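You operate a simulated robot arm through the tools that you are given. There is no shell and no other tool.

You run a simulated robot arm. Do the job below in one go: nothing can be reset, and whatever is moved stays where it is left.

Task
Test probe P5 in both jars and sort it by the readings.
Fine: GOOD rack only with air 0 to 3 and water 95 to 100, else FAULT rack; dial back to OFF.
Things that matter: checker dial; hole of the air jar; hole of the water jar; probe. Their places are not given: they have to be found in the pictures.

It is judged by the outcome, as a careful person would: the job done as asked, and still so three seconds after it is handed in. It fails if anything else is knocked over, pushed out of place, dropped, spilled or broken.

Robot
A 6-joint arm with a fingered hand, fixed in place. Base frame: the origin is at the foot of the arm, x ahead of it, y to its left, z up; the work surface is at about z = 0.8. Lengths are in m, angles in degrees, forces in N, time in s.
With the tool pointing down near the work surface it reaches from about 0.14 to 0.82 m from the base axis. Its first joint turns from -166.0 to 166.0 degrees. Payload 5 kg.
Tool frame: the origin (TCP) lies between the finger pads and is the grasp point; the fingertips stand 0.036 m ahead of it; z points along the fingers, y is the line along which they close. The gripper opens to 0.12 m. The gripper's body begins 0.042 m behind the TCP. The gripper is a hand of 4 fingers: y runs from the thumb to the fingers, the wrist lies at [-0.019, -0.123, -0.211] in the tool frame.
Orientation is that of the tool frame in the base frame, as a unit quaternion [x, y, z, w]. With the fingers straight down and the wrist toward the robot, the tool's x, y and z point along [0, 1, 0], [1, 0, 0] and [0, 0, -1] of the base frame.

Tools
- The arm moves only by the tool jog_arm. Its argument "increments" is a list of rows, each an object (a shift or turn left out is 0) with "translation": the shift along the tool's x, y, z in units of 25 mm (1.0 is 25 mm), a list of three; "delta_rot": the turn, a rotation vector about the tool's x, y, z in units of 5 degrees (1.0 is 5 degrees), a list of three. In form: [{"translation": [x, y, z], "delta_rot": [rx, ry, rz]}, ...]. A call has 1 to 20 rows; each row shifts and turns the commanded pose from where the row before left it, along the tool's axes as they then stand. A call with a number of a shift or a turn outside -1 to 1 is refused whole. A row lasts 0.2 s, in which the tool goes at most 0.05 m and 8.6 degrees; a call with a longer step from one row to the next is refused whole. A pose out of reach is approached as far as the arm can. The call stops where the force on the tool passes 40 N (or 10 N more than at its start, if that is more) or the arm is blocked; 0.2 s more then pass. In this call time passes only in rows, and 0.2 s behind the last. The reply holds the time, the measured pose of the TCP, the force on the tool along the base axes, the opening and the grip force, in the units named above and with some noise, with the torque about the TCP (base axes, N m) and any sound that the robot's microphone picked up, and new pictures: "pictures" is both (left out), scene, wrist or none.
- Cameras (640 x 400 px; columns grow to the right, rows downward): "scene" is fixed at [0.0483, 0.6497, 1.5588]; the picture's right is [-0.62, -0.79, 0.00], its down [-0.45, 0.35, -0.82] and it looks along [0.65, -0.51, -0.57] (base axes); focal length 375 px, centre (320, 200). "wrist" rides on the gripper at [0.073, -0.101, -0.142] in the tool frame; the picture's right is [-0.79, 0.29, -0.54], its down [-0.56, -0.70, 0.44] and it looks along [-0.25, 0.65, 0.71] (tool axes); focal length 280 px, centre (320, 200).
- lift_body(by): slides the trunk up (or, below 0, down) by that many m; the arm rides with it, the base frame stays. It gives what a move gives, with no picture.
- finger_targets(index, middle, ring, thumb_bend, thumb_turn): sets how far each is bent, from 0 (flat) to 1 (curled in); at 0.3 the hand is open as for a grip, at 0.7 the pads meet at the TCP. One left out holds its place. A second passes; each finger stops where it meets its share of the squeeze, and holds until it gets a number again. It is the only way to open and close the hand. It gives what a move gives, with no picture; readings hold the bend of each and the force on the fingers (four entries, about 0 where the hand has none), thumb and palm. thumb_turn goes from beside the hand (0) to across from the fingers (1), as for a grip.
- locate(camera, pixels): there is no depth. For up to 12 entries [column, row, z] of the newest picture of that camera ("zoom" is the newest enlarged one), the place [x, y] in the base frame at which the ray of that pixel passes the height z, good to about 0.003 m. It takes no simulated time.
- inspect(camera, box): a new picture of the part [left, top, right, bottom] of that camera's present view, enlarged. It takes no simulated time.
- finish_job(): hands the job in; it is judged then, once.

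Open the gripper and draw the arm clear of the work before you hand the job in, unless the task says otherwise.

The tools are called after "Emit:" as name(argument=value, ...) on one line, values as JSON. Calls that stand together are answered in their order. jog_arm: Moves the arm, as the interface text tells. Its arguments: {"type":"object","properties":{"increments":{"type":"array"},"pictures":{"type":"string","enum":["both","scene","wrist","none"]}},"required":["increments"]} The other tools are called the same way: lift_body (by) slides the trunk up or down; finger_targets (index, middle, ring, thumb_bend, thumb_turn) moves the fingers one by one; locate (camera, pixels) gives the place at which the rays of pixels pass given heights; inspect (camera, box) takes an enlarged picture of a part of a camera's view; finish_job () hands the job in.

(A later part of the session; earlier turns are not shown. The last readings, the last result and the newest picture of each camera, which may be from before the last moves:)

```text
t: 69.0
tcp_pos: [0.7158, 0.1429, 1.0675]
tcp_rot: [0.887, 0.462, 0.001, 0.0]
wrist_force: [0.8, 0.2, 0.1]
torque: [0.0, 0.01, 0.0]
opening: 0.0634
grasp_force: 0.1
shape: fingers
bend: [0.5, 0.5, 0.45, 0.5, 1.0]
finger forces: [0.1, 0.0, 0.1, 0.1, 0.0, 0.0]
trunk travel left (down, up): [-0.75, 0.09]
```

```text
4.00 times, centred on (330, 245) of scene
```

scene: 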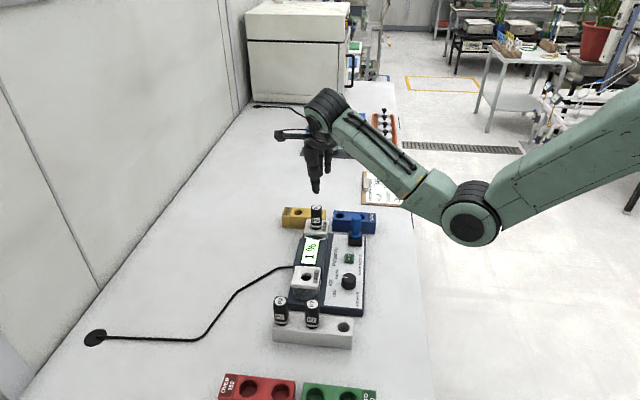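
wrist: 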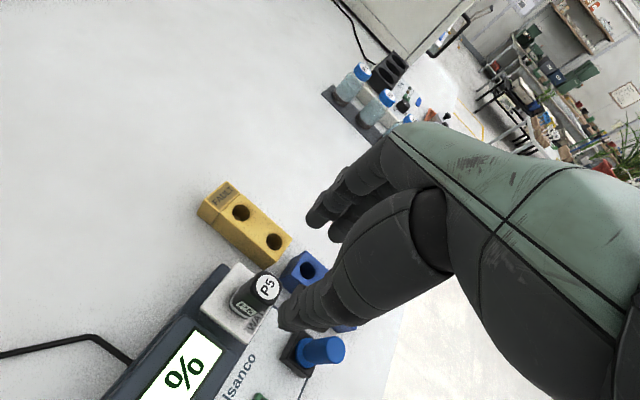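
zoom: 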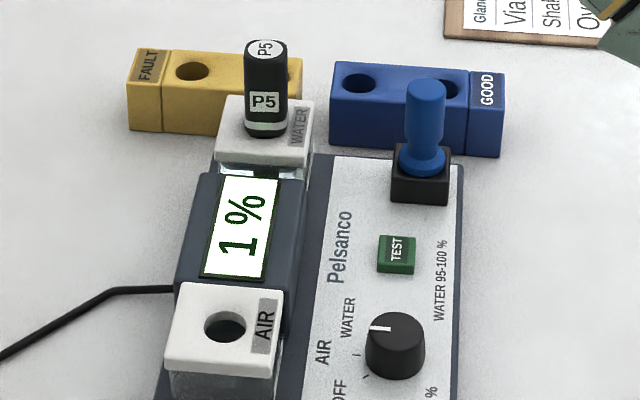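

P5 stands in the water jar. Now I go back to the dial at height and turn the hand to yaw 25° ready for the next 45° clockwise turn.

Emit:
jog_arm(increments=[{"translation": [-0.387, -0.872, 0]}, {"translation": [-0.387, -0.872, 0]}, {"translation": [-0.387, -0.872, 0]}, {"translation": [-0.387, -0.872, 0]}, {"translation": [-0.387, -0.872, 0]}, {"translation": [-0.387, -0.872, 0]}, {"translation": [-0.387, -0.872, 0]}, {"translation": [-0.387, -0.872, 0]}], pictures="none")

Emit:
jog_arm(increments=[{"delta_rot": [0, 0, -1]}, {"delta_rot": [0, 0, -1]}, {"delta_rot": [0, 0, -1]}, {"delta_rot": [0, 0, -1]}, {"delta_rot": [0, 0, -1]}, {"delta_rot": [0, 0, -1]}, {"delta_rot": [0, 0, -1]}, {"delta_rot": [0, 0, -1]}, {"delta_rot": [0, 0, -1]}, {"delta_rot": [0, 0, -1]}, {"delta_rot": [0, 0, -1]}, {"delta_rot": [0, 0, -1]}], pictures="both")

Emit:
inspect(camera="wrist", box=[190, 250, 290, 330])

```text
t: 70.8
tcp_pos: [0.5287, 0.1766, 1.0681]
tcp_rot: [0.888, 0.461, 0.0, 0.0]
wrist_force: [0.4, 0.7, 0.5]
torque: [0.02, 0.03, -0.03]
opening: 0.0637
grasp_force: 0.0
shape: fingers
bend: [0.5, 0.5, 0.45, 0.5, 1.0]
finger forces: [0.0, 0.0, 0.0, 0.0, 0.0, 0.0]
trunk travel left (down, up): [-0.75, 0.09]
```

```text
t: 73.4
tcp_pos: [0.5281, 0.1782, 1.0678]
tcp_rot: [0.537, 0.844, 0.0, 0.0]
wrist_force: [-0.3, -0.3, 0.3]
torque: [0.0, 0.02, 0.01]
opening: 0.0639
grasp_force: 0.1
shape: fingers
bend: [0.5, 0.5, 0.45, 0.5, 1.0]
finger forces: [0.0, 0.0, 0.1, 0.0, 0.0, 0.1]
trunk travel left (down, up): [-0.75, 0.09]
```

scene: 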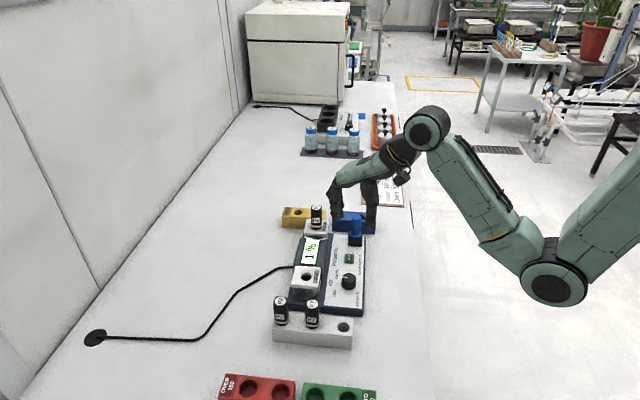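
wrist: 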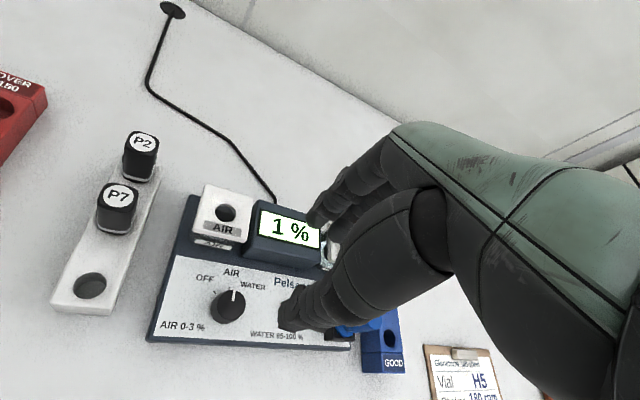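

```text
5.00 times, centred on (240, 290) of wrist
```

zoom: 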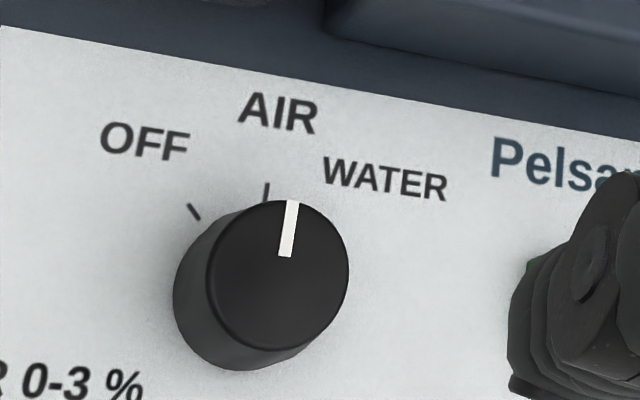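

The dial is centred under the TCP within about 1 mm. I tuck the ring finger a bit and come down to knob height.

Emit:
finger_targets(ring=0.55, index=0.52, middle=0.52, thumb_bend=0.52)

Emit:
jog_arm(increments=[{"translation": [0.04, 0, 0.99]}, {"translation": [0, 0, 0.99]}, {"translation": [0, 0, 0.99]}, {"translation": [0, 0, 0.99]}, {"translation": [0, 0, 0.99]}, {"translation": [0, 0, 0.99]}, {"translation": [0, 0, 0.99]}], pictures="none")

Emit:
inspect(camera="scene", box=[300, 230, 400, 300])

Emit:
inspect(camera="wrist", box=[200, 160, 440, 310])

```text
t: 74.4
tcp_pos: [0.5287, 0.1777, 1.0674]
tcp_rot: [0.537, 0.843, 0.001, 0.0]
wrist_force: [0.5, -0.6, 0.4]
torque: [0.01, -0.02, -0.03]
opening: 0.059
grasp_force: 0.1
shape: fingers
bend: [0.52, 0.52, 0.55, 0.52, 1.0]
finger forces: [0.0, 0.1, 0.0, 0.0, 0.1, 0.0]
trunk travel left (down, up): [-0.75, 0.09]
```

```text
t: 76.0
tcp_pos: [0.5283, 0.1806, 0.8934]
tcp_rot: [0.537, 0.844, 0.0, 0.0]
wrist_force: [-0.1, 0.8, 0.1]
torque: [-0.04, -0.02, -0.04]
opening: 0.0585
grasp_force: 0.0
shape: fingers
bend: [0.52, 0.52, 0.55, 0.52, 1.0]
finger forces: [0.1, 0.1, 0.0, 0.0, 0.0, 0.1]
trunk travel left (down, up): [-0.75, 0.09]
```

```text
5.71 times, centred on (350, 265) of scene
```

zoom: 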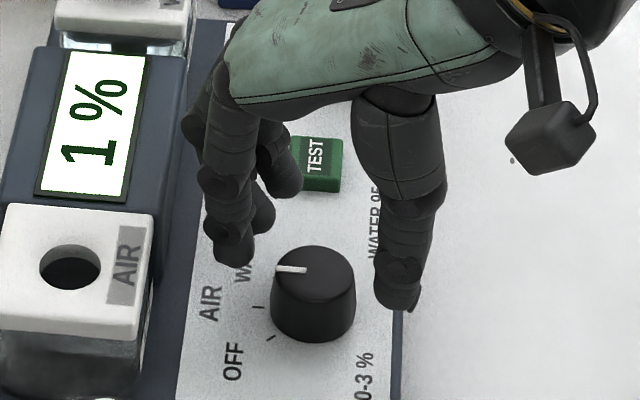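

```text
2.67 times, centred on (320, 235) of wrist
```

zoom: 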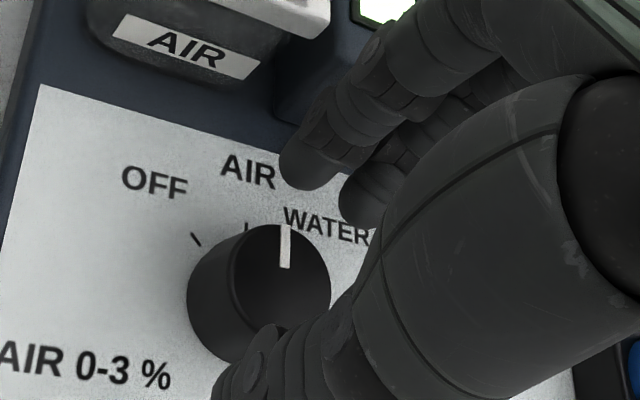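

Fingers straddle the knob. I lower the last 23 mm and pinch it.

Emit:
jog_arm(increments=[{"translation": [0, 0, 0.32]}, {"translation": [0, 0, 0.31]}, {"translation": [0, 0, 0.3]}], pictures="none")

Emit:
finger_targets(index=0.68, middle=0.68, thumb_bend=0.68)

Emit:
inspect(camera="scene", box=[300, 230, 400, 300])

Emit:
inspect(camera="wrist", box=[200, 160, 440, 310])

```text
t: 76.8
tcp_pos: [0.5287, 0.1782, 0.8713]
tcp_rot: [0.537, 0.844, 0.0, -0.001]
wrist_force: [-0.4, -0.1, -0.8]
torque: [0.01, -0.04, -0.02]
opening: 0.0584
grasp_force: 0.1
shape: fingers
bend: [0.52, 0.52, 0.55, 0.52, 1.0]
finger forces: [0.0, 0.1, 0.0, 0.2, 0.1, 0.1]
trunk travel left (down, up): [-0.75, 0.09]
```

```text
t: 77.8
tcp_pos: [0.5283, 0.1782, 0.8709]
tcp_rot: [0.537, 0.843, 0.0, 0.0]
wrist_force: [4.7, 2.1, 0.8]
torque: [0.05, -0.17, 0.03]
opening: 0.0343
grasp_force: 10.4
shape: fingers
bend: [0.6, 0.63, 0.55, 0.61, 1.0]
finger forces: [6.7, 6.2, 0.0, 0.0, 8.3, 0.1]
trunk travel left (down, up): [-0.75, 0.09]
```

```text
5.71 times, centred on (350, 265) of scene
```

zoom: 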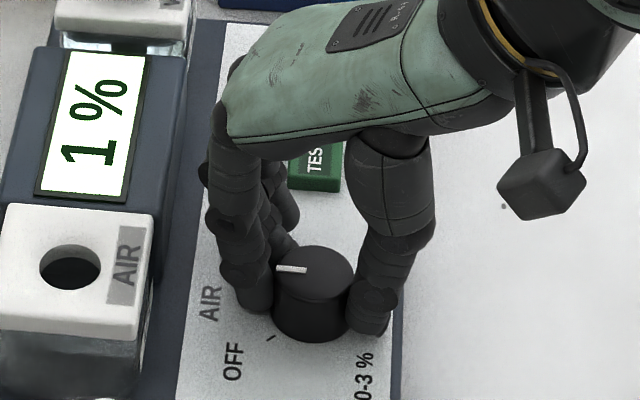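

```text
2.67 times, centred on (320, 235) of wrist
```

zoom: 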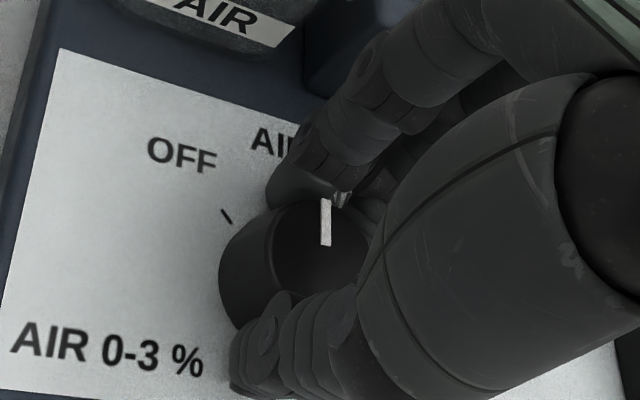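

The knob is gripped as before (7/6/8 N). I turn it 45° clockwise to WATER.

Emit:
jog_arm(increments=[{"delta_rot": [0, 0, 1]}, {"delta_rot": [0, 0, 1]}, {"delta_rot": [0, 0, 1]}, {"delta_rot": [0, 0, 1]}, {"delta_rot": [0, 0, 1]}, {"delta_rot": [0, 0, 1]}, {"delta_rot": [0, 0, 1]}, {"delta_rot": [0, 0, 1]}, {"delta_rot": [0, 0, 1]}], pictures="none")

Emit:
inspect(camera="scene", box=[300, 230, 400, 300])

Emit:
inspect(camera="wrist", box=[200, 160, 440, 310])

```text
t: 79.8
tcp_pos: [0.5303, 0.179, 0.8722]
tcp_rot: [0.82, 0.572, 0.0, 0.0]
wrist_force: [5.4, 0.5, 0.9]
torque: [0.02, -0.17, 0.13]
opening: 0.0347
grasp_force: 11.5
shape: fingers
bend: [0.6, 0.63, 0.55, 0.62, 1.0]
finger forces: [7.6, 5.7, 0.0, 0.0, 9.1, 0.0]
trunk travel left (down, up): [-0.75, 0.09]
```

```text
5.71 times, centred on (350, 265) of scene
```

zoom: 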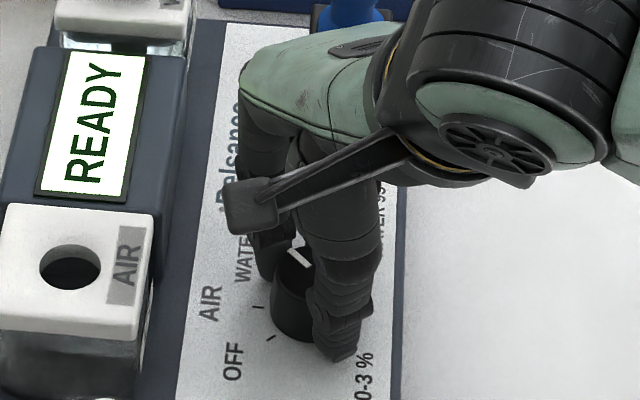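

```text
2.67 times, centred on (320, 235) of wrist
```

zoom: 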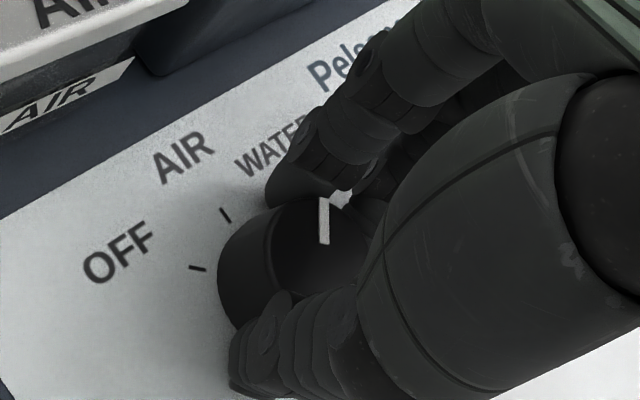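

The display is back to READY and there's a slight torque as at the end stop, so the dial is at WATER. I release the knob and rise.

Emit:
finger_targets(index=0.52, middle=0.52, thumb_bend=0.52)

Emit:
jog_arm(increments=[{"translation": [0, 0, -0.5]}, {"translation": [0, 0, -1]}, {"translation": [0, 0, -1]}, {"translation": [0, 0, -1]}, {"translation": [0, 0, -1]}, {"translation": [0, 0, -1]}, {"translation": [0, 0, -1]}, {"translation": [0, 0, -1]}], pictures="both")

Emit:
inspect(camera="wrist", box=[190, 250, 290, 330])

Emit:
inspect(camera="scene", box=[280, 200, 380, 300])

```text
t: 80.8
tcp_pos: [0.5274, 0.1783, 0.8705]
tcp_rot: [0.82, 0.573, 0.0, 0.0]
wrist_force: [-0.3, -0.2, 0.3]
torque: [0.0, -0.01, -0.02]
opening: 0.0577
grasp_force: 0.0
shape: fingers
bend: [0.52, 0.52, 0.55, 0.52, 1.0]
finger forces: [0.1, 0.0, 0.0, 0.0, 0.1, 0.1]
trunk travel left (down, up): [-0.75, 0.09]
```

```text
t: 82.6
tcp_pos: [0.528, 0.1802, 1.0584]
tcp_rot: [0.819, 0.573, 0.0, -0.001]
wrist_force: [-0.1, 0.1, -0.2]
torque: [0.01, 0.02, -0.03]
opening: 0.0578
grasp_force: 0.0
shape: fingers
bend: [0.52, 0.52, 0.55, 0.52, 1.0]
finger forces: [0.0, 0.1, 0.0, 0.1, 0.1, 0.1]
trunk travel left (down, up): [-0.75, 0.09]
```

scene: 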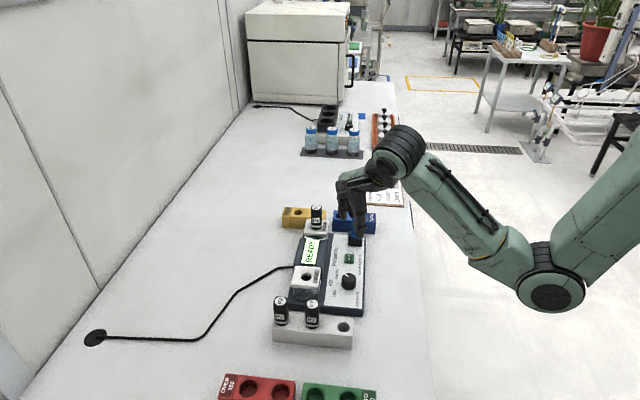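
wrist: 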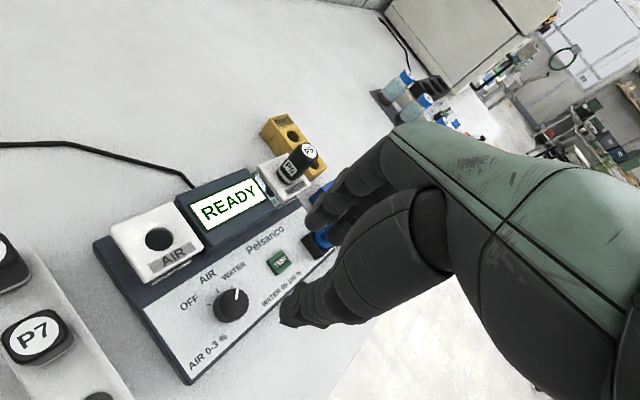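

```text
5.00 times, centred on (240, 290) of wrist
```

zoom: 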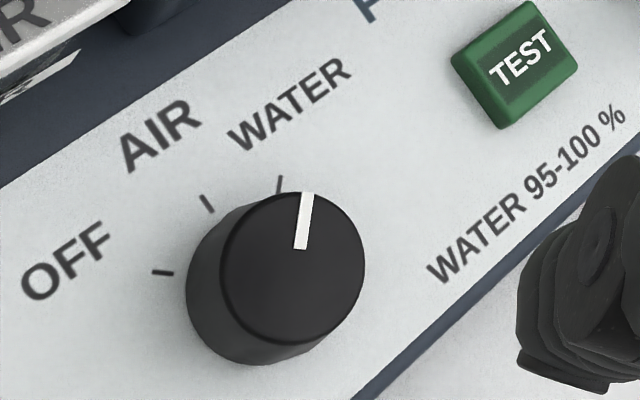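

```text
4.00 times, centred on (330, 250) of scene
```

zoom: 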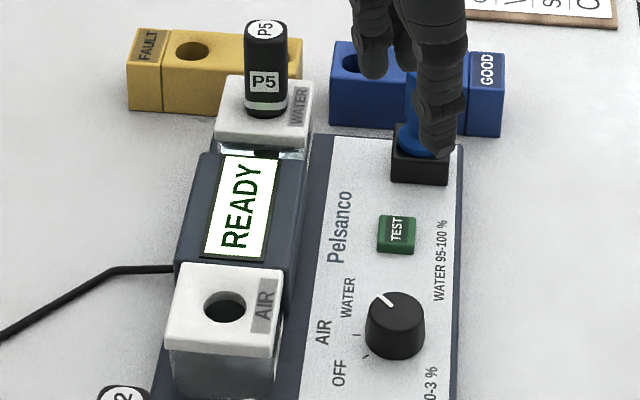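

Dial is on WATER and the display says READY. I go back over TEST, turn the hand to yaw 45° and pinch the fingers as before.

Emit:
jog_arm(increments=[{"translation": [-0.348, 0.842, 0]}, {"translation": [-0.348, 0.842, 0]}, {"translation": [-0.348, 0.842, 0]}, {"translation": [-0.348, 0.842, 0]}, {"delta_rot": [0, 0, -1]}, {"delta_rot": [0, 0, -1]}, {"delta_rot": [0, 0, -1]}, {"delta_rot": [0, 0, -1]}, {"delta_rot": [0, 0, -1]}, {"delta_rot": [0, 0, -1]}, {"delta_rot": [0, 0, -1]}, {"delta_rot": [0, 0, -1]}, {"delta_rot": [0, 0, -1]}, {"delta_rot": [0, 0, -1]}, {"delta_rot": [0, 0, -1]}, {"delta_rot": [0, 0, -1]}, {"delta_rot": [0, 0, -1]}], pictures="none")

Emit:
finger_targets(index=0.7, middle=0.7, ring=0.85, thumb_bend=0.7)

Emit:
jog_arm(increments=[{"translation": [0, 0, 0.5]}, {"translation": [0, 0, 0.9]}, {"translation": [0, 0, 0.9]}, {"translation": [0, 0, 0.9]}], pictures="both")

Emit:
inspect(camera="scene", box=[290, 190, 390, 290])

```text
t: 86.2
tcp_pos: [0.5962, 0.1187, 1.0592]
tcp_rot: [0.382, 0.924, 0.0, 0.0]
wrist_force: [0.7, 0.2, 0.4]
torque: [-0.01, 0.02, 0.01]
opening: 0.0574
grasp_force: 0.0
shape: fingers
bend: [0.52, 0.52, 0.55, 0.52, 1.0]
finger forces: [0.0, 0.1, 0.0, 0.0, 0.0, 0.0]
trunk travel left (down, up): [-0.75, 0.09]
```

```text
t: 87.2
tcp_pos: [0.5959, 0.1182, 1.0585]
tcp_rot: [0.383, 0.924, 0.001, 0.0]
wrist_force: [0.5, 0.1, 0.5]
torque: [0.05, -0.02, 0.03]
opening: 0.0062
grasp_force: 0.0
shape: fingers
bend: [0.7, 0.7, 0.85, 0.7, 1.0]
finger forces: [0.1, 0.0, 0.0, 0.1, 0.0, 0.1]
trunk travel left (down, up): [-0.75, 0.09]
```

```text
t: 88.2
tcp_pos: [0.5956, 0.1168, 0.979]
tcp_rot: [0.382, 0.924, 0.0, 0.0]
wrist_force: [1.0, 0.3, 0.5]
torque: [0.0, -0.02, -0.02]
opening: 0.0061
grasp_force: 0.1
shape: fingers
bend: [0.7, 0.7, 0.85, 0.7, 1.0]
finger forces: [0.0, 0.0, 0.1, 0.1, 0.1, 0.0]
trunk travel left (down, up): [-0.75, 0.09]
```

scene: 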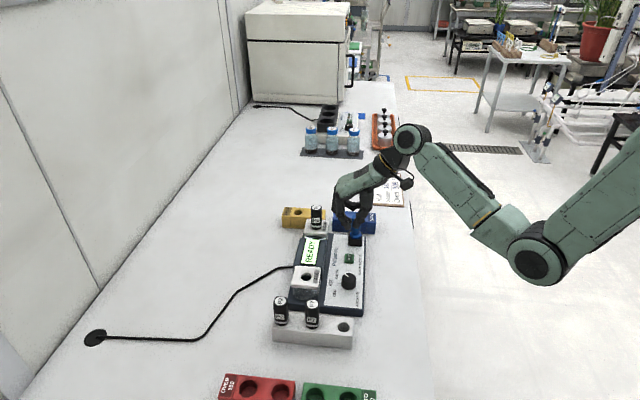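
wrist: 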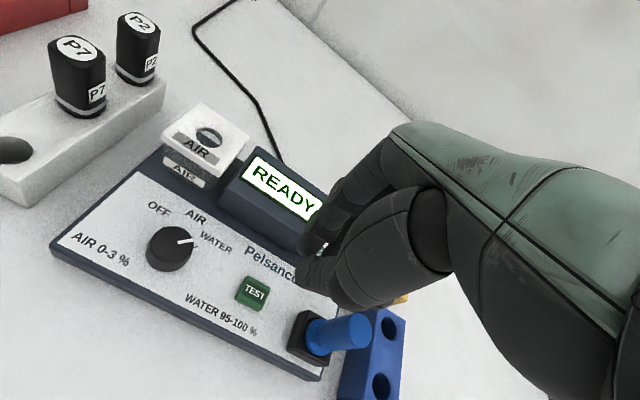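

```text
4.00 times, centred on (340, 240) of scene
```

zoom: 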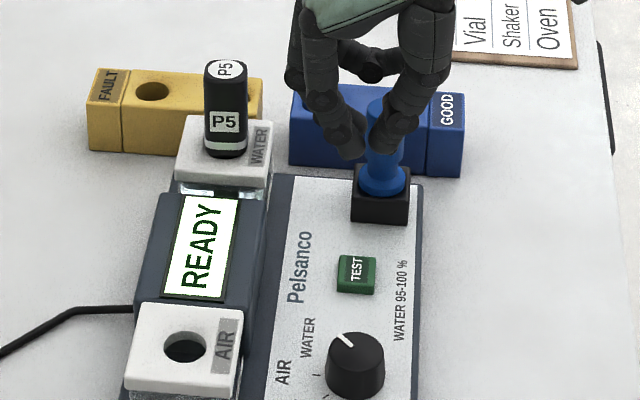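

P5 is well clear of the hand. I come down to just above TEST.

Emit:
jog_arm(increments=[{"translation": [0, 0.04, 1]}, {"translation": [0, 0, 1]}, {"translation": [0, 0, 1]}, {"translation": [0, 0, 0.9]}], pictures="none")

Emit:
inspect(camera="scene", box=[290, 200, 390, 290])

```text
t: 89.2
tcp_pos: [0.5973, 0.1189, 0.8803]
tcp_rot: [0.382, 0.924, 0.0, 0.0]
wrist_force: [-0.1, 0.8, 0.0]
torque: [0.0, -0.02, 0.02]
opening: 0.0062
grasp_force: 0.0
shape: fingers
bend: [0.7, 0.7, 0.85, 0.7, 1.0]
finger forces: [0.0, 0.0, 0.0, 0.0, 0.1, 0.1]
trunk travel left (down, up): [-0.75, 0.09]
```

```text
4.44 times, centred on (340, 245) of scene
```

zoom: 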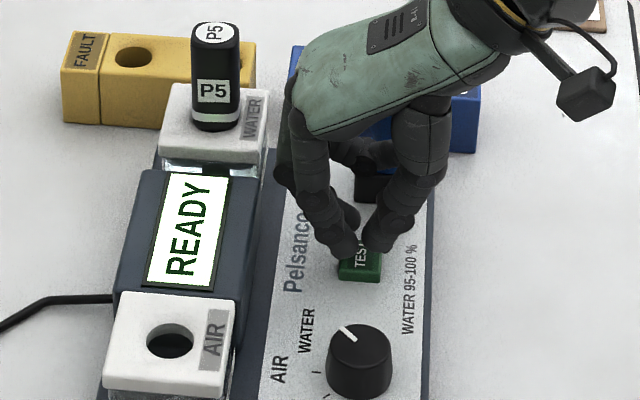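

The fingertips are just above TEST. I press down in small steps.

Emit:
jog_arm(increments=[{"translation": [0, 0, 0.1]}, {"translation": [0, 0, 0.1]}, {"translation": [0, 0, 0.08]}, {"translation": [0, 0, 0.08]}], pictures="none")

Emit:
inspect(camera="scene", box=[290, 200, 390, 290])

```text
t: 90.2
tcp_pos: [0.5971, 0.1194, 0.8729]
tcp_rot: [0.382, 0.924, 0.0, 0.0]
wrist_force: [0.9, -0.9, 2.3]
torque: [0.02, -0.04, 0.0]
opening: 0.006
grasp_force: 0.8
shape: fingers
bend: [0.7, 0.7, 0.85, 0.7, 1.0]
finger forces: [1.7, 0.1, 0.0, 0.0, 0.0, 0.1]
trunk travel left (down, up): [-0.75, 0.09]
heard: click
```

```text
4.44 times, centred on (340, 245) of scene
```

zoom: 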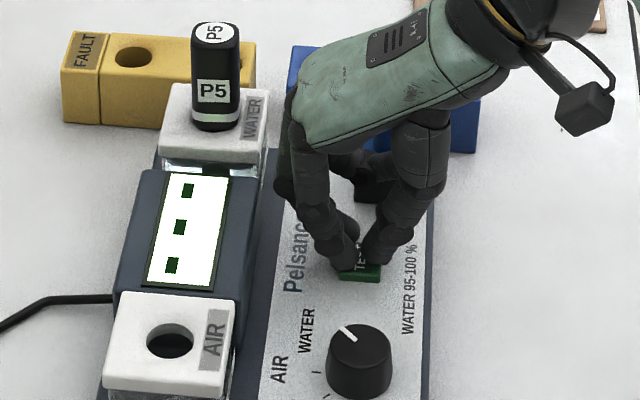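

It clicked and is measuring. I rise and wait for the reading.

Emit:
jog_arm(increments=[{"translation": [0, 0, -0.3]}, {"translation": [0, 0, -0.8]}, {"translation": [0, 0, -0.9]}, {"translation": [0, 0, -0.9]}, {"translation": [0, 0, -0.9]}, {"translation": [0, 0, -0.9]}, {"translation": [0, 0, -0.9]}, {"translation": [0, 0, -0.9]}, {"translation": [0, 0, -0.9]}, {"translation": [0, 0, 0]}, {"translation": [0, 0, 0]}, {"translation": [0, 0, 0]}, {"translation": [0, 0, 0]}, {"translation": [0, 0, 0]}, {"translation": [0, 0, 0]}, {"translation": [0, 0, 0]}, {"translation": [0, 0, 0]}, {"translation": [0, 0, 0]}], pictures="both")

Emit:
inspect(camera="wrist", box=[180, 130, 340, 250])

Emit:
inspect(camera="scene", box=[290, 200, 390, 290])

```text
t: 94.0
tcp_pos: [0.597, 0.1175, 1.0559]
tcp_rot: [0.382, 0.924, 0.0, 0.001]
wrist_force: [0.3, 0.3, -0.3]
torque: [0.0, 0.02, -0.02]
opening: 0.0055
grasp_force: 0.1
shape: fingers
bend: [0.7, 0.7, 0.85, 0.7, 1.0]
finger forces: [0.1, 0.0, 0.1, 0.0, 0.0, 0.0]
trunk travel left (down, up): [-0.75, 0.09]
```

scene: 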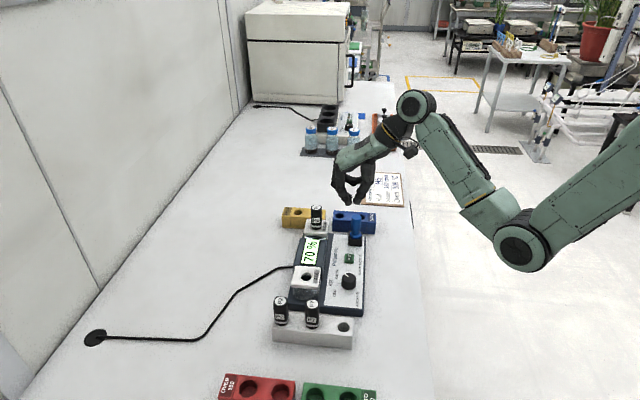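
wrist: 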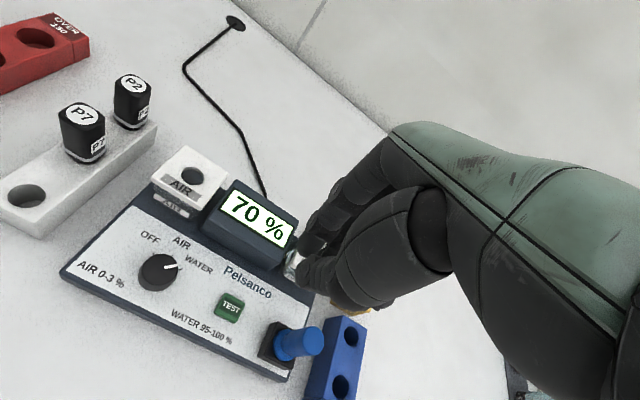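

```text
3.33 times, centred on (260, 190) of wrist
```

zoom: 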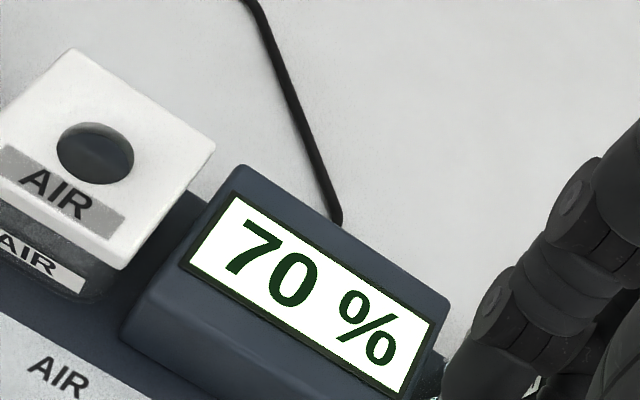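

```text
4.44 times, centred on (340, 245) of scene
```

zoom: 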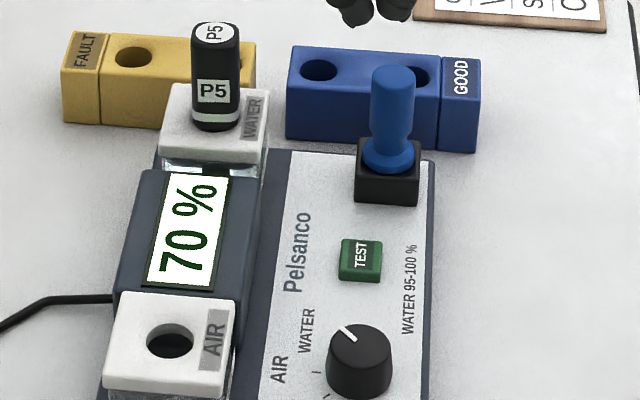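

The WATER reading is 70 %, below 95. I wait a bit longer to be sure that it's settled and zoom in on how P5 is seated.

Emit:
jog_arm(increments=[{"translation": [0, 0, 0]}, {"translation": [0, 0, 0]}, {"translation": [0, 0, 0]}, {"translation": [0, 0, 0]}, {"translation": [0, 0, 0]}, {"translation": [0, 0, 0]}, {"translation": [0, 0, 0]}, {"translation": [0, 0, 0]}, {"translation": [0, 0, 0]}, {"translation": [0, 0, 0]}, {"translation": [0, 0, 0]}, {"translation": [0, 0, 0]}, {"translation": [0, 0, 0]}, {"translation": [0, 0, 0]}, {"translation": [0, 0, 0]}], pictures="none")

Emit:
inspect(camera="wrist", box=[180, 130, 340, 250])

Emit:
inspect(camera="scene", box=[295, 195, 345, 250])

```text
t: 97.2
tcp_pos: [0.5964, 0.1181, 1.0565]
tcp_rot: [0.383, 0.924, 0.0, 0.0]
wrist_force: [-0.1, 0.3, -0.1]
torque: [0.03, -0.03, 0.03]
opening: 0.006
grasp_force: 0.0
shape: fingers
bend: [0.7, 0.7, 0.85, 0.7, 1.0]
finger forces: [0.0, 0.0, 0.1, 0.1, 0.0, 0.0]
trunk travel left (down, up): [-0.75, 0.09]
```

```text
3.33 times, centred on (260, 190) of wrist
```

zoom: 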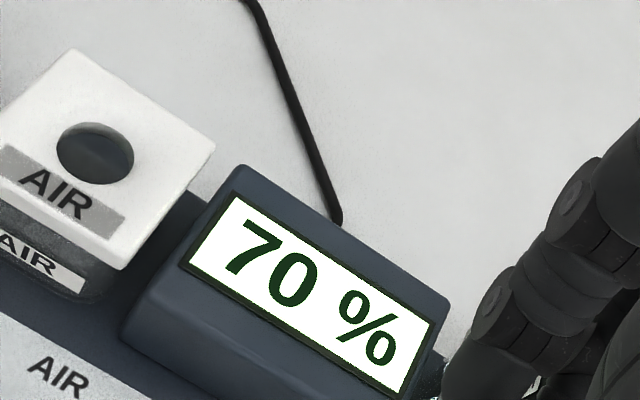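

```text
7.27 times, centred on (320, 222) of scene
```

zoom: 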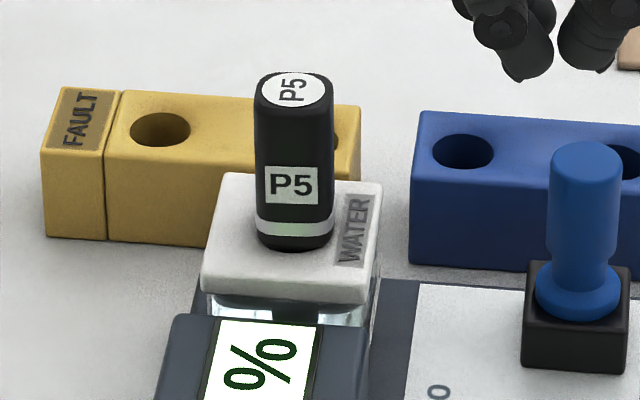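

The reading is steady at 70 %, so P5 goes to the FAULT rack. I open the hand, turn to yaw -35° and return over P5 in the water jar.

Emit:
finger_targets(index=0.47, middle=0.47, ring=0.45, thumb_bend=0.47)

Emit:
jog_arm(increments=[{"delta_rot": [0, 0, 1]}, {"delta_rot": [0, 0, 1]}, {"delta_rot": [0, 0, 1]}, {"delta_rot": [0, 0, 1]}, {"delta_rot": [0, 0, 1]}, {"delta_rot": [0, 0, 1]}, {"delta_rot": [0, 0, 1]}, {"delta_rot": [0, 0, 1]}, {"delta_rot": [0, 0, 1]}, {"delta_rot": [0, 0, 1]}, {"delta_rot": [0, 0, 1]}, {"delta_rot": [0, 0, 1]}, {"delta_rot": [0, 0, 1]}, {"delta_rot": [0, 0, 1]}, {"delta_rot": [0, 0, 1]}, {"delta_rot": [0, 0, 1]}], pictures="none")

Emit:
jog_arm(increments=[{"translation": [0.7, 0.668, 0]}, {"translation": [0.7, 0.668, 0]}, {"translation": [0.7, 0.668, 0]}, {"translation": [0.7, 0.668, 0]}, {"translation": [0.7, 0.668, 0]}], pictures="both")

Emit:
inspect(camera="wrist", box=[180, 190, 340, 310])

```text
t: 98.2
tcp_pos: [0.5981, 0.1174, 1.0552]
tcp_rot: [0.382, 0.924, 0.0, 0.0]
wrist_force: [-0.8, 0.3, -0.1]
torque: [0.0, -0.01, -0.03]
opening: 0.0729
grasp_force: 0.0
shape: fingers
bend: [0.47, 0.47, 0.45, 0.47, 1.0]
finger forces: [0.0, 0.0, 0.0, 0.1, 0.0, 0.1]
trunk travel left (down, up): [-0.75, 0.09]
```

```text
t: 101.6
tcp_pos: [0.5965, 0.1189, 1.0562]
tcp_rot: [0.888, 0.46, 0.0, 0.001]
wrist_force: [-0.7, 0.2, 0.7]
torque: [-0.02, -0.01, -0.01]
opening: 0.0726
grasp_force: 0.1
shape: fingers
bend: [0.47, 0.47, 0.45, 0.47, 1.0]
finger forces: [0.0, 0.0, 0.1, 0.1, 0.0, 0.0]
trunk travel left (down, up): [-0.75, 0.09]
```

```text
t: 102.8
tcp_pos: [0.7146, 0.1443, 1.0556]
tcp_rot: [0.887, 0.462, 0.0, 0.0]
wrist_force: [0.4, 0.3, 0.0]
torque: [-0.04, -0.02, 0.01]
opening: 0.0728
grasp_force: 0.0
shape: fingers
bend: [0.47, 0.47, 0.45, 0.47, 1.0]
finger forces: [0.0, 0.0, 0.0, 0.0, 0.0, 0.1]
trunk travel left (down, up): [-0.75, 0.09]
```

scene: 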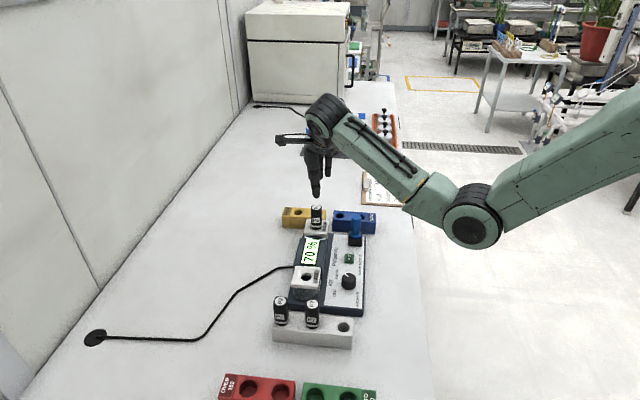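
wrist: 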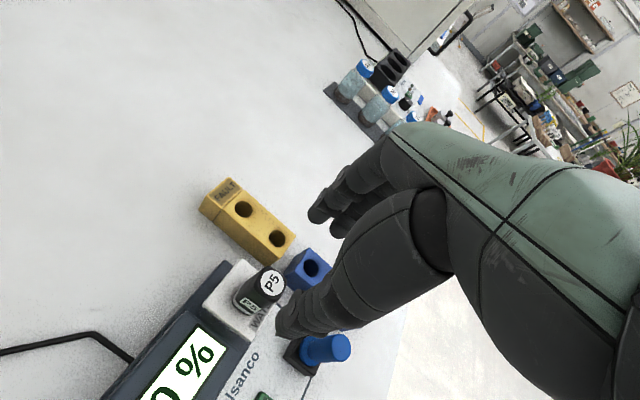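

```text
3.33 times, centred on (260, 250) of wrist
```

zoom: 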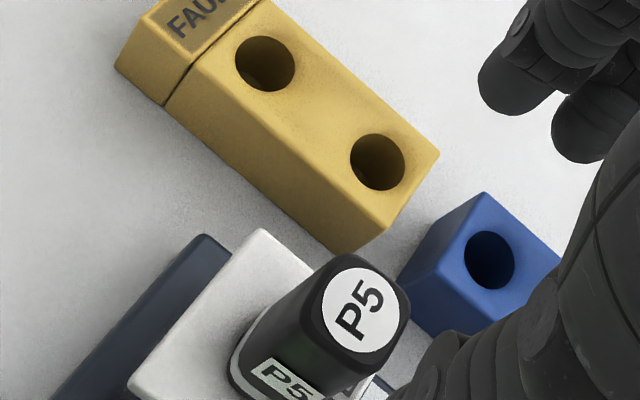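

P5 is directly under the TCP. I also average the near FAULT hole's position from this wrist view (about (277.1,238.3)) before going down.

Emit:
locate(camera="wrist", pixels=[[277.1, 238.3, 0.849], [277.1, 238.3, 0.849], [277.1, 238.3, 0.849], [277.1, 238.3, 0.849], [277.1, 238.3, 0.849], [277.1, 238.3, 0.849], [243.5, 194.2, 0.849], [243.5, 194.2, 0.849], [243.5, 194.2, 0.849], [271.4, 283, 0.956], [271.4, 283, 0.956], [271.4, 283, 0.956]])

Emit:
jog_arm(increments=[{"translation": [0.03, 0, 0.9]}, {"translation": [0, 0, 0.9]}, {"translation": [0, 0, 0.9]}, {"translation": [0, 0, 0.9]}], pictures="both")

Emit:
inspect(camera="wrist", box=[220, 160, 400, 330])

Emit:
inspect(camera="scene", box=[280, 180, 360, 250])

```text
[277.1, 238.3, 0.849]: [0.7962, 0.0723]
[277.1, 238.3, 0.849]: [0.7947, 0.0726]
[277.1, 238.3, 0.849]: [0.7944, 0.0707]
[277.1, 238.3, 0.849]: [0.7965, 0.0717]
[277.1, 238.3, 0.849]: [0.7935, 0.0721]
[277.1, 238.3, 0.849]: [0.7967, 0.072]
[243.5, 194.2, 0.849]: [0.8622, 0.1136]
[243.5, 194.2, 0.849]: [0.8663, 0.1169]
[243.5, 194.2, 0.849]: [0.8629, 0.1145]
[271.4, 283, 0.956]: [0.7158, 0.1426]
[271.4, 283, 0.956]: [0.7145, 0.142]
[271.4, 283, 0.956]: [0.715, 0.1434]
```

```text
t: 103.8
tcp_pos: [0.7148, 0.1428, 0.9648]
tcp_rot: [0.887, 0.462, 0.0, -0.001]
wrist_force: [-0.4, 0.1, -0.3]
torque: [-0.01, -0.01, 0.0]
opening: 0.0727
grasp_force: 0.0
shape: fingers
bend: [0.47, 0.47, 0.45, 0.47, 1.0]
finger forces: [0.1, 0.0, 0.1, 0.0, 0.1, 0.1]
trunk travel left (down, up): [-0.75, 0.09]
```

scene: 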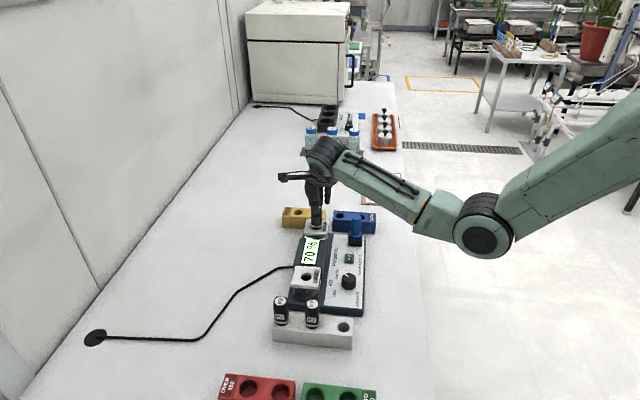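
wrist: 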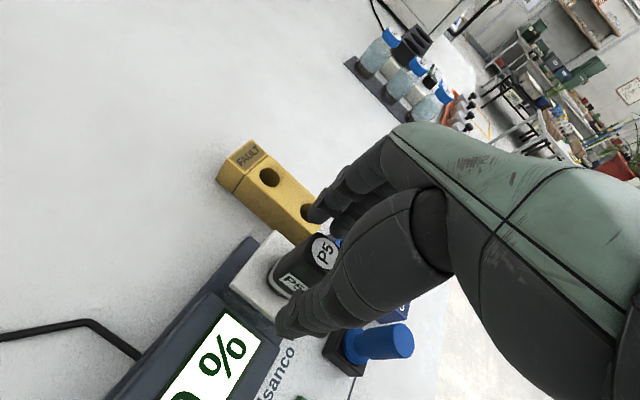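

```text
2.35 times, centred on (310, 245) of wrist
```

zoom: 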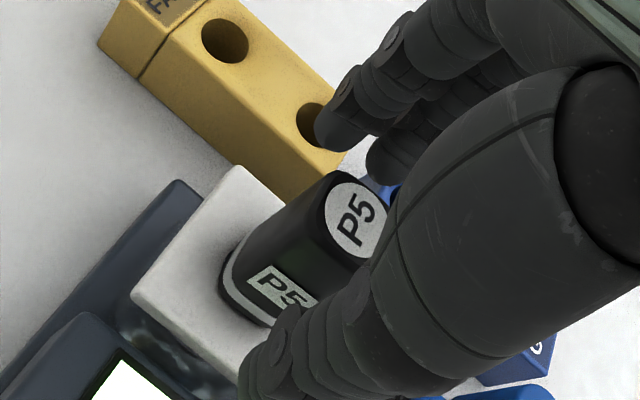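

```text
5.71 times, centred on (320, 215) of scene
```

zoom: 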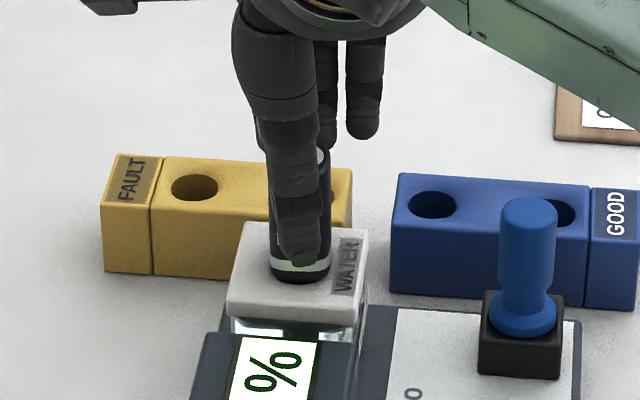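

Lined up. I lower 30 mm and close on P5 gently.

Emit:
jog_arm(increments=[{"translation": [0, 0, 0.4]}, {"translation": [0, 0, 0.4]}, {"translation": [0, 0, 0.4]}], pictures="none")

Emit:
finger_targets(index=0.65, middle=0.66, thumb_bend=0.68)

Emit:
finger_targets(index=0.67, middle=0.68, thumb_bend=0.7)

Emit:
inspect(camera="wrist", box=[220, 160, 400, 330])

```text
t: 104.6
tcp_pos: [0.715, 0.1422, 0.938]
tcp_rot: [0.887, 0.461, 0.0, 0.0]
wrist_force: [0.0, 0.7, 0.3]
torque: [-0.04, 0.01, 0.0]
opening: 0.0724
grasp_force: 0.0
shape: fingers
bend: [0.47, 0.47, 0.45, 0.47, 1.0]
finger forces: [0.0, 0.1, 0.0, 0.0, 0.0, 0.1]
trunk travel left (down, up): [-0.75, 0.09]
```

```text
t: 105.6
tcp_pos: [0.7153, 0.1425, 0.937]
tcp_rot: [0.887, 0.461, 0.0, 0.0]
wrist_force: [-0.2, -0.4, -0.5]
torque: [-0.01, -0.03, -0.01]
opening: 0.0316
grasp_force: 7.0
shape: fingers
bend: [0.61, 0.63, 0.45, 0.62, 1.0]
finger forces: [4.0, 3.7, 0.0, 0.1, 7.3, 0.0]
trunk travel left (down, up): [-0.75, 0.09]
```

```text
t: 106.6
tcp_pos: [0.7157, 0.1425, 0.9371]
tcp_rot: [0.887, 0.462, -0.001, 0.0]
wrist_force: [0.3, -0.3, 0.5]
torque: [-0.04, -0.03, 0.04]
opening: 0.031
grasp_force: 10.2
shape: fingers
bend: [0.62, 0.64, 0.45, 0.62, 1.0]
finger forces: [5.2, 5.4, 0.0, 0.0, 9.8, 0.1]
trunk travel left (down, up): [-0.75, 0.09]
```

```text
2.35 times, centred on (310, 245) of wrist
```

zoom: 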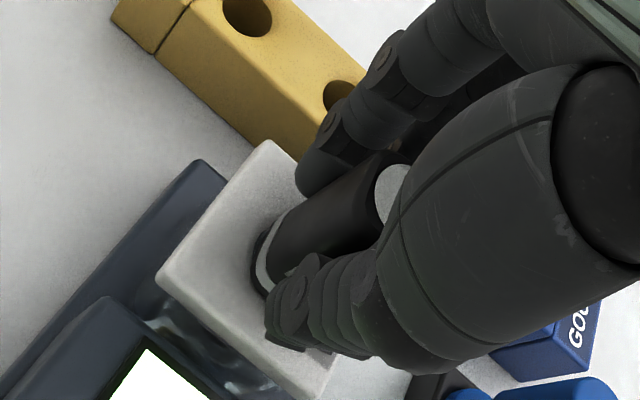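

Balanced grip (5/5/10 N) with no side load. I lift P5 straight up out of the water jar.

Emit:
jog_arm(increments=[{"translation": [0, 0, -0.2]}, {"translation": [0, 0, -0.3]}, {"translation": [0, 0, -0.4]}, {"translation": [0, 0, -0.5]}, {"translation": [0, 0, -0.6]}, {"translation": [0, 0, -0.7]}, {"translation": [0, 0, -0.7]}, {"translation": [0, 0, -0.4]}], pictures="both")

Emit:
inspect(camera="scene", box=[290, 180, 350, 245])

Emit:
inspect(camera="wrist", box=[230, 190, 390, 310])

```text
t: 108.4
tcp_pos: [0.7148, 0.1427, 1.0311]
tcp_rot: [0.887, 0.462, 0.001, 0.0]
wrist_force: [0.5, 0.5, -0.7]
torque: [-0.03, -0.02, 0.0]
opening: 0.0308
grasp_force: 9.6
shape: fingers
bend: [0.62, 0.64, 0.45, 0.62, 1.0]
finger forces: [5.1, 4.9, 0.1, 0.0, 10.1, 0.0]
trunk travel left (down, up): [-0.75, 0.09]
```

scene: 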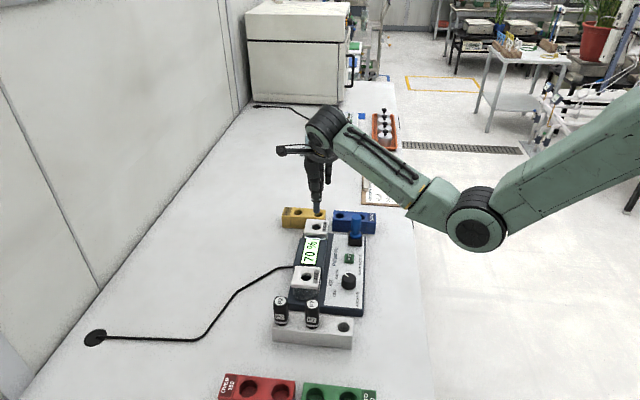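
wrist: 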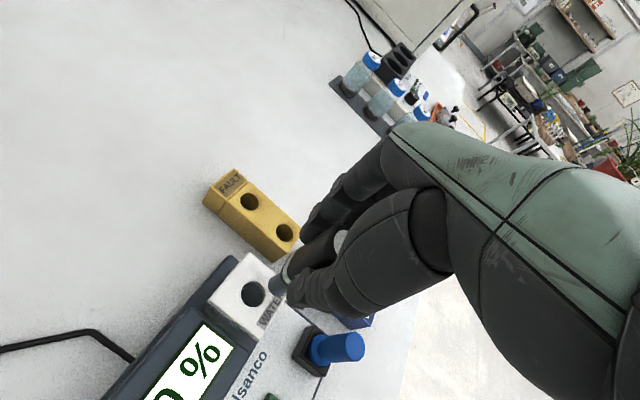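

```text
6.15 times, centred on (320, 212) of scene
```

zoom: 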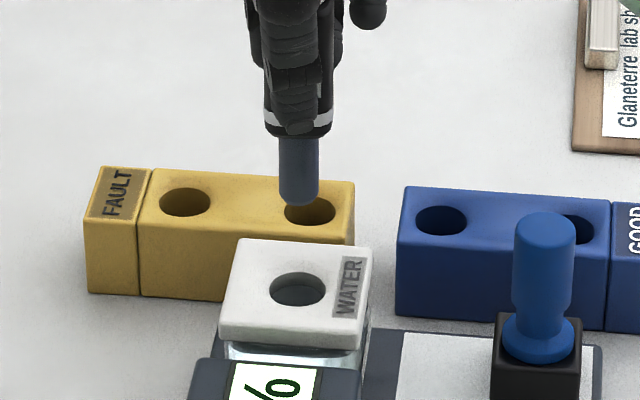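

```text
3.33 times, centred on (310, 250) of wrist
```

zoom: 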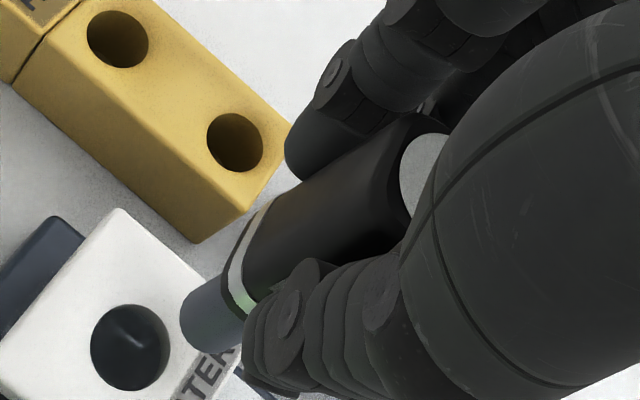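

P5 is out, vertical. I rotate the hand to yaw 0° (better reach) and carry the probe over the near FAULT hole at about (0.795, 0.072).

Emit:
jog_arm(increments=[{"delta_rot": [0, 0, -1]}, {"delta_rot": [0, 0, -1]}, {"delta_rot": [0, 0, -1]}, {"delta_rot": [0, 0, -1]}, {"delta_rot": [0, 0, -1]}, {"delta_rot": [0, 0, -1]}, {"delta_rot": [0, 0, -1]}, {"translation": [-0.551, 0.666, 0]}, {"translation": [-0.551, 0.666, 0]}, {"translation": [-0.551, 0.666, 0]}, {"translation": [-0.551, 0.666, 0]}, {"translation": [-0.551, 0.666, 0]}], pictures="both")

Emit:
inspect(camera="scene", box=[290, 175, 350, 235])

Emit:
inspect(camera="wrist", box=[190, 210, 330, 320])

```text
t: 111.0
tcp_pos: [0.7983, 0.075, 1.0308]
tcp_rot: [0.707, 0.707, -0.001, -0.001]
wrist_force: [0.4, -0.4, -0.8]
torque: [-0.01, 0.03, -0.03]
opening: 0.031
grasp_force: 10.2
shape: fingers
bend: [0.62, 0.64, 0.45, 0.62, 1.0]
finger forces: [5.2, 4.9, 0.0, 0.0, 10.1, 0.0]
trunk travel left (down, up): [-0.75, 0.09]
```

scene: 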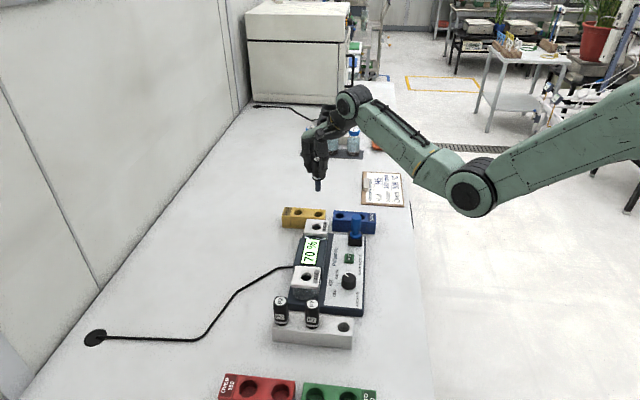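
wrist: 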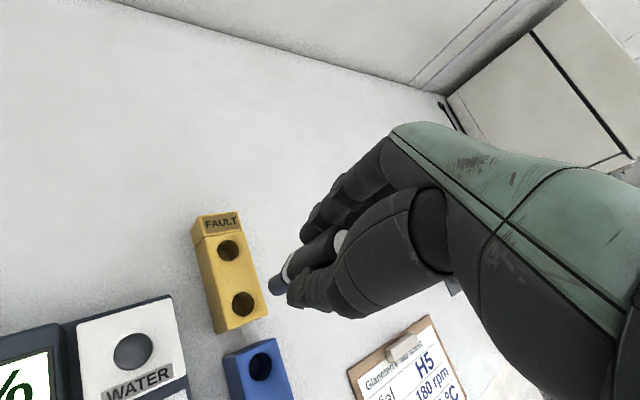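

```text
6.67 times, centred on (320, 205) of scene
```

zoom: 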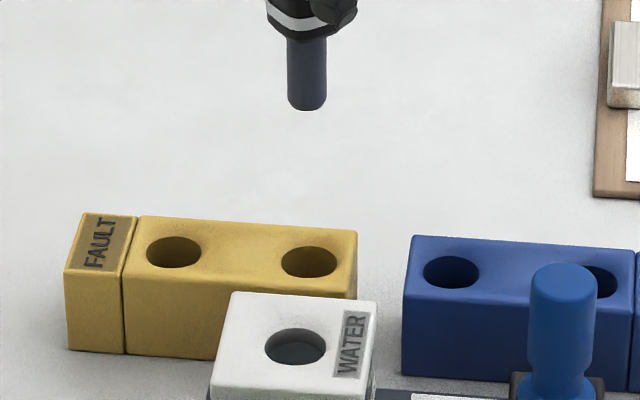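

```text
3.64 times, centred on (260, 265) of wrist
```

zoom: 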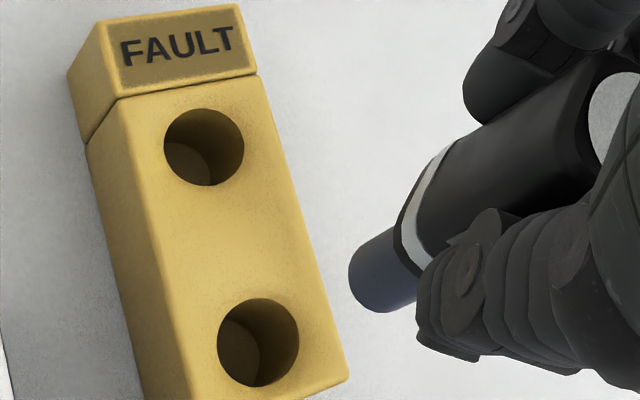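

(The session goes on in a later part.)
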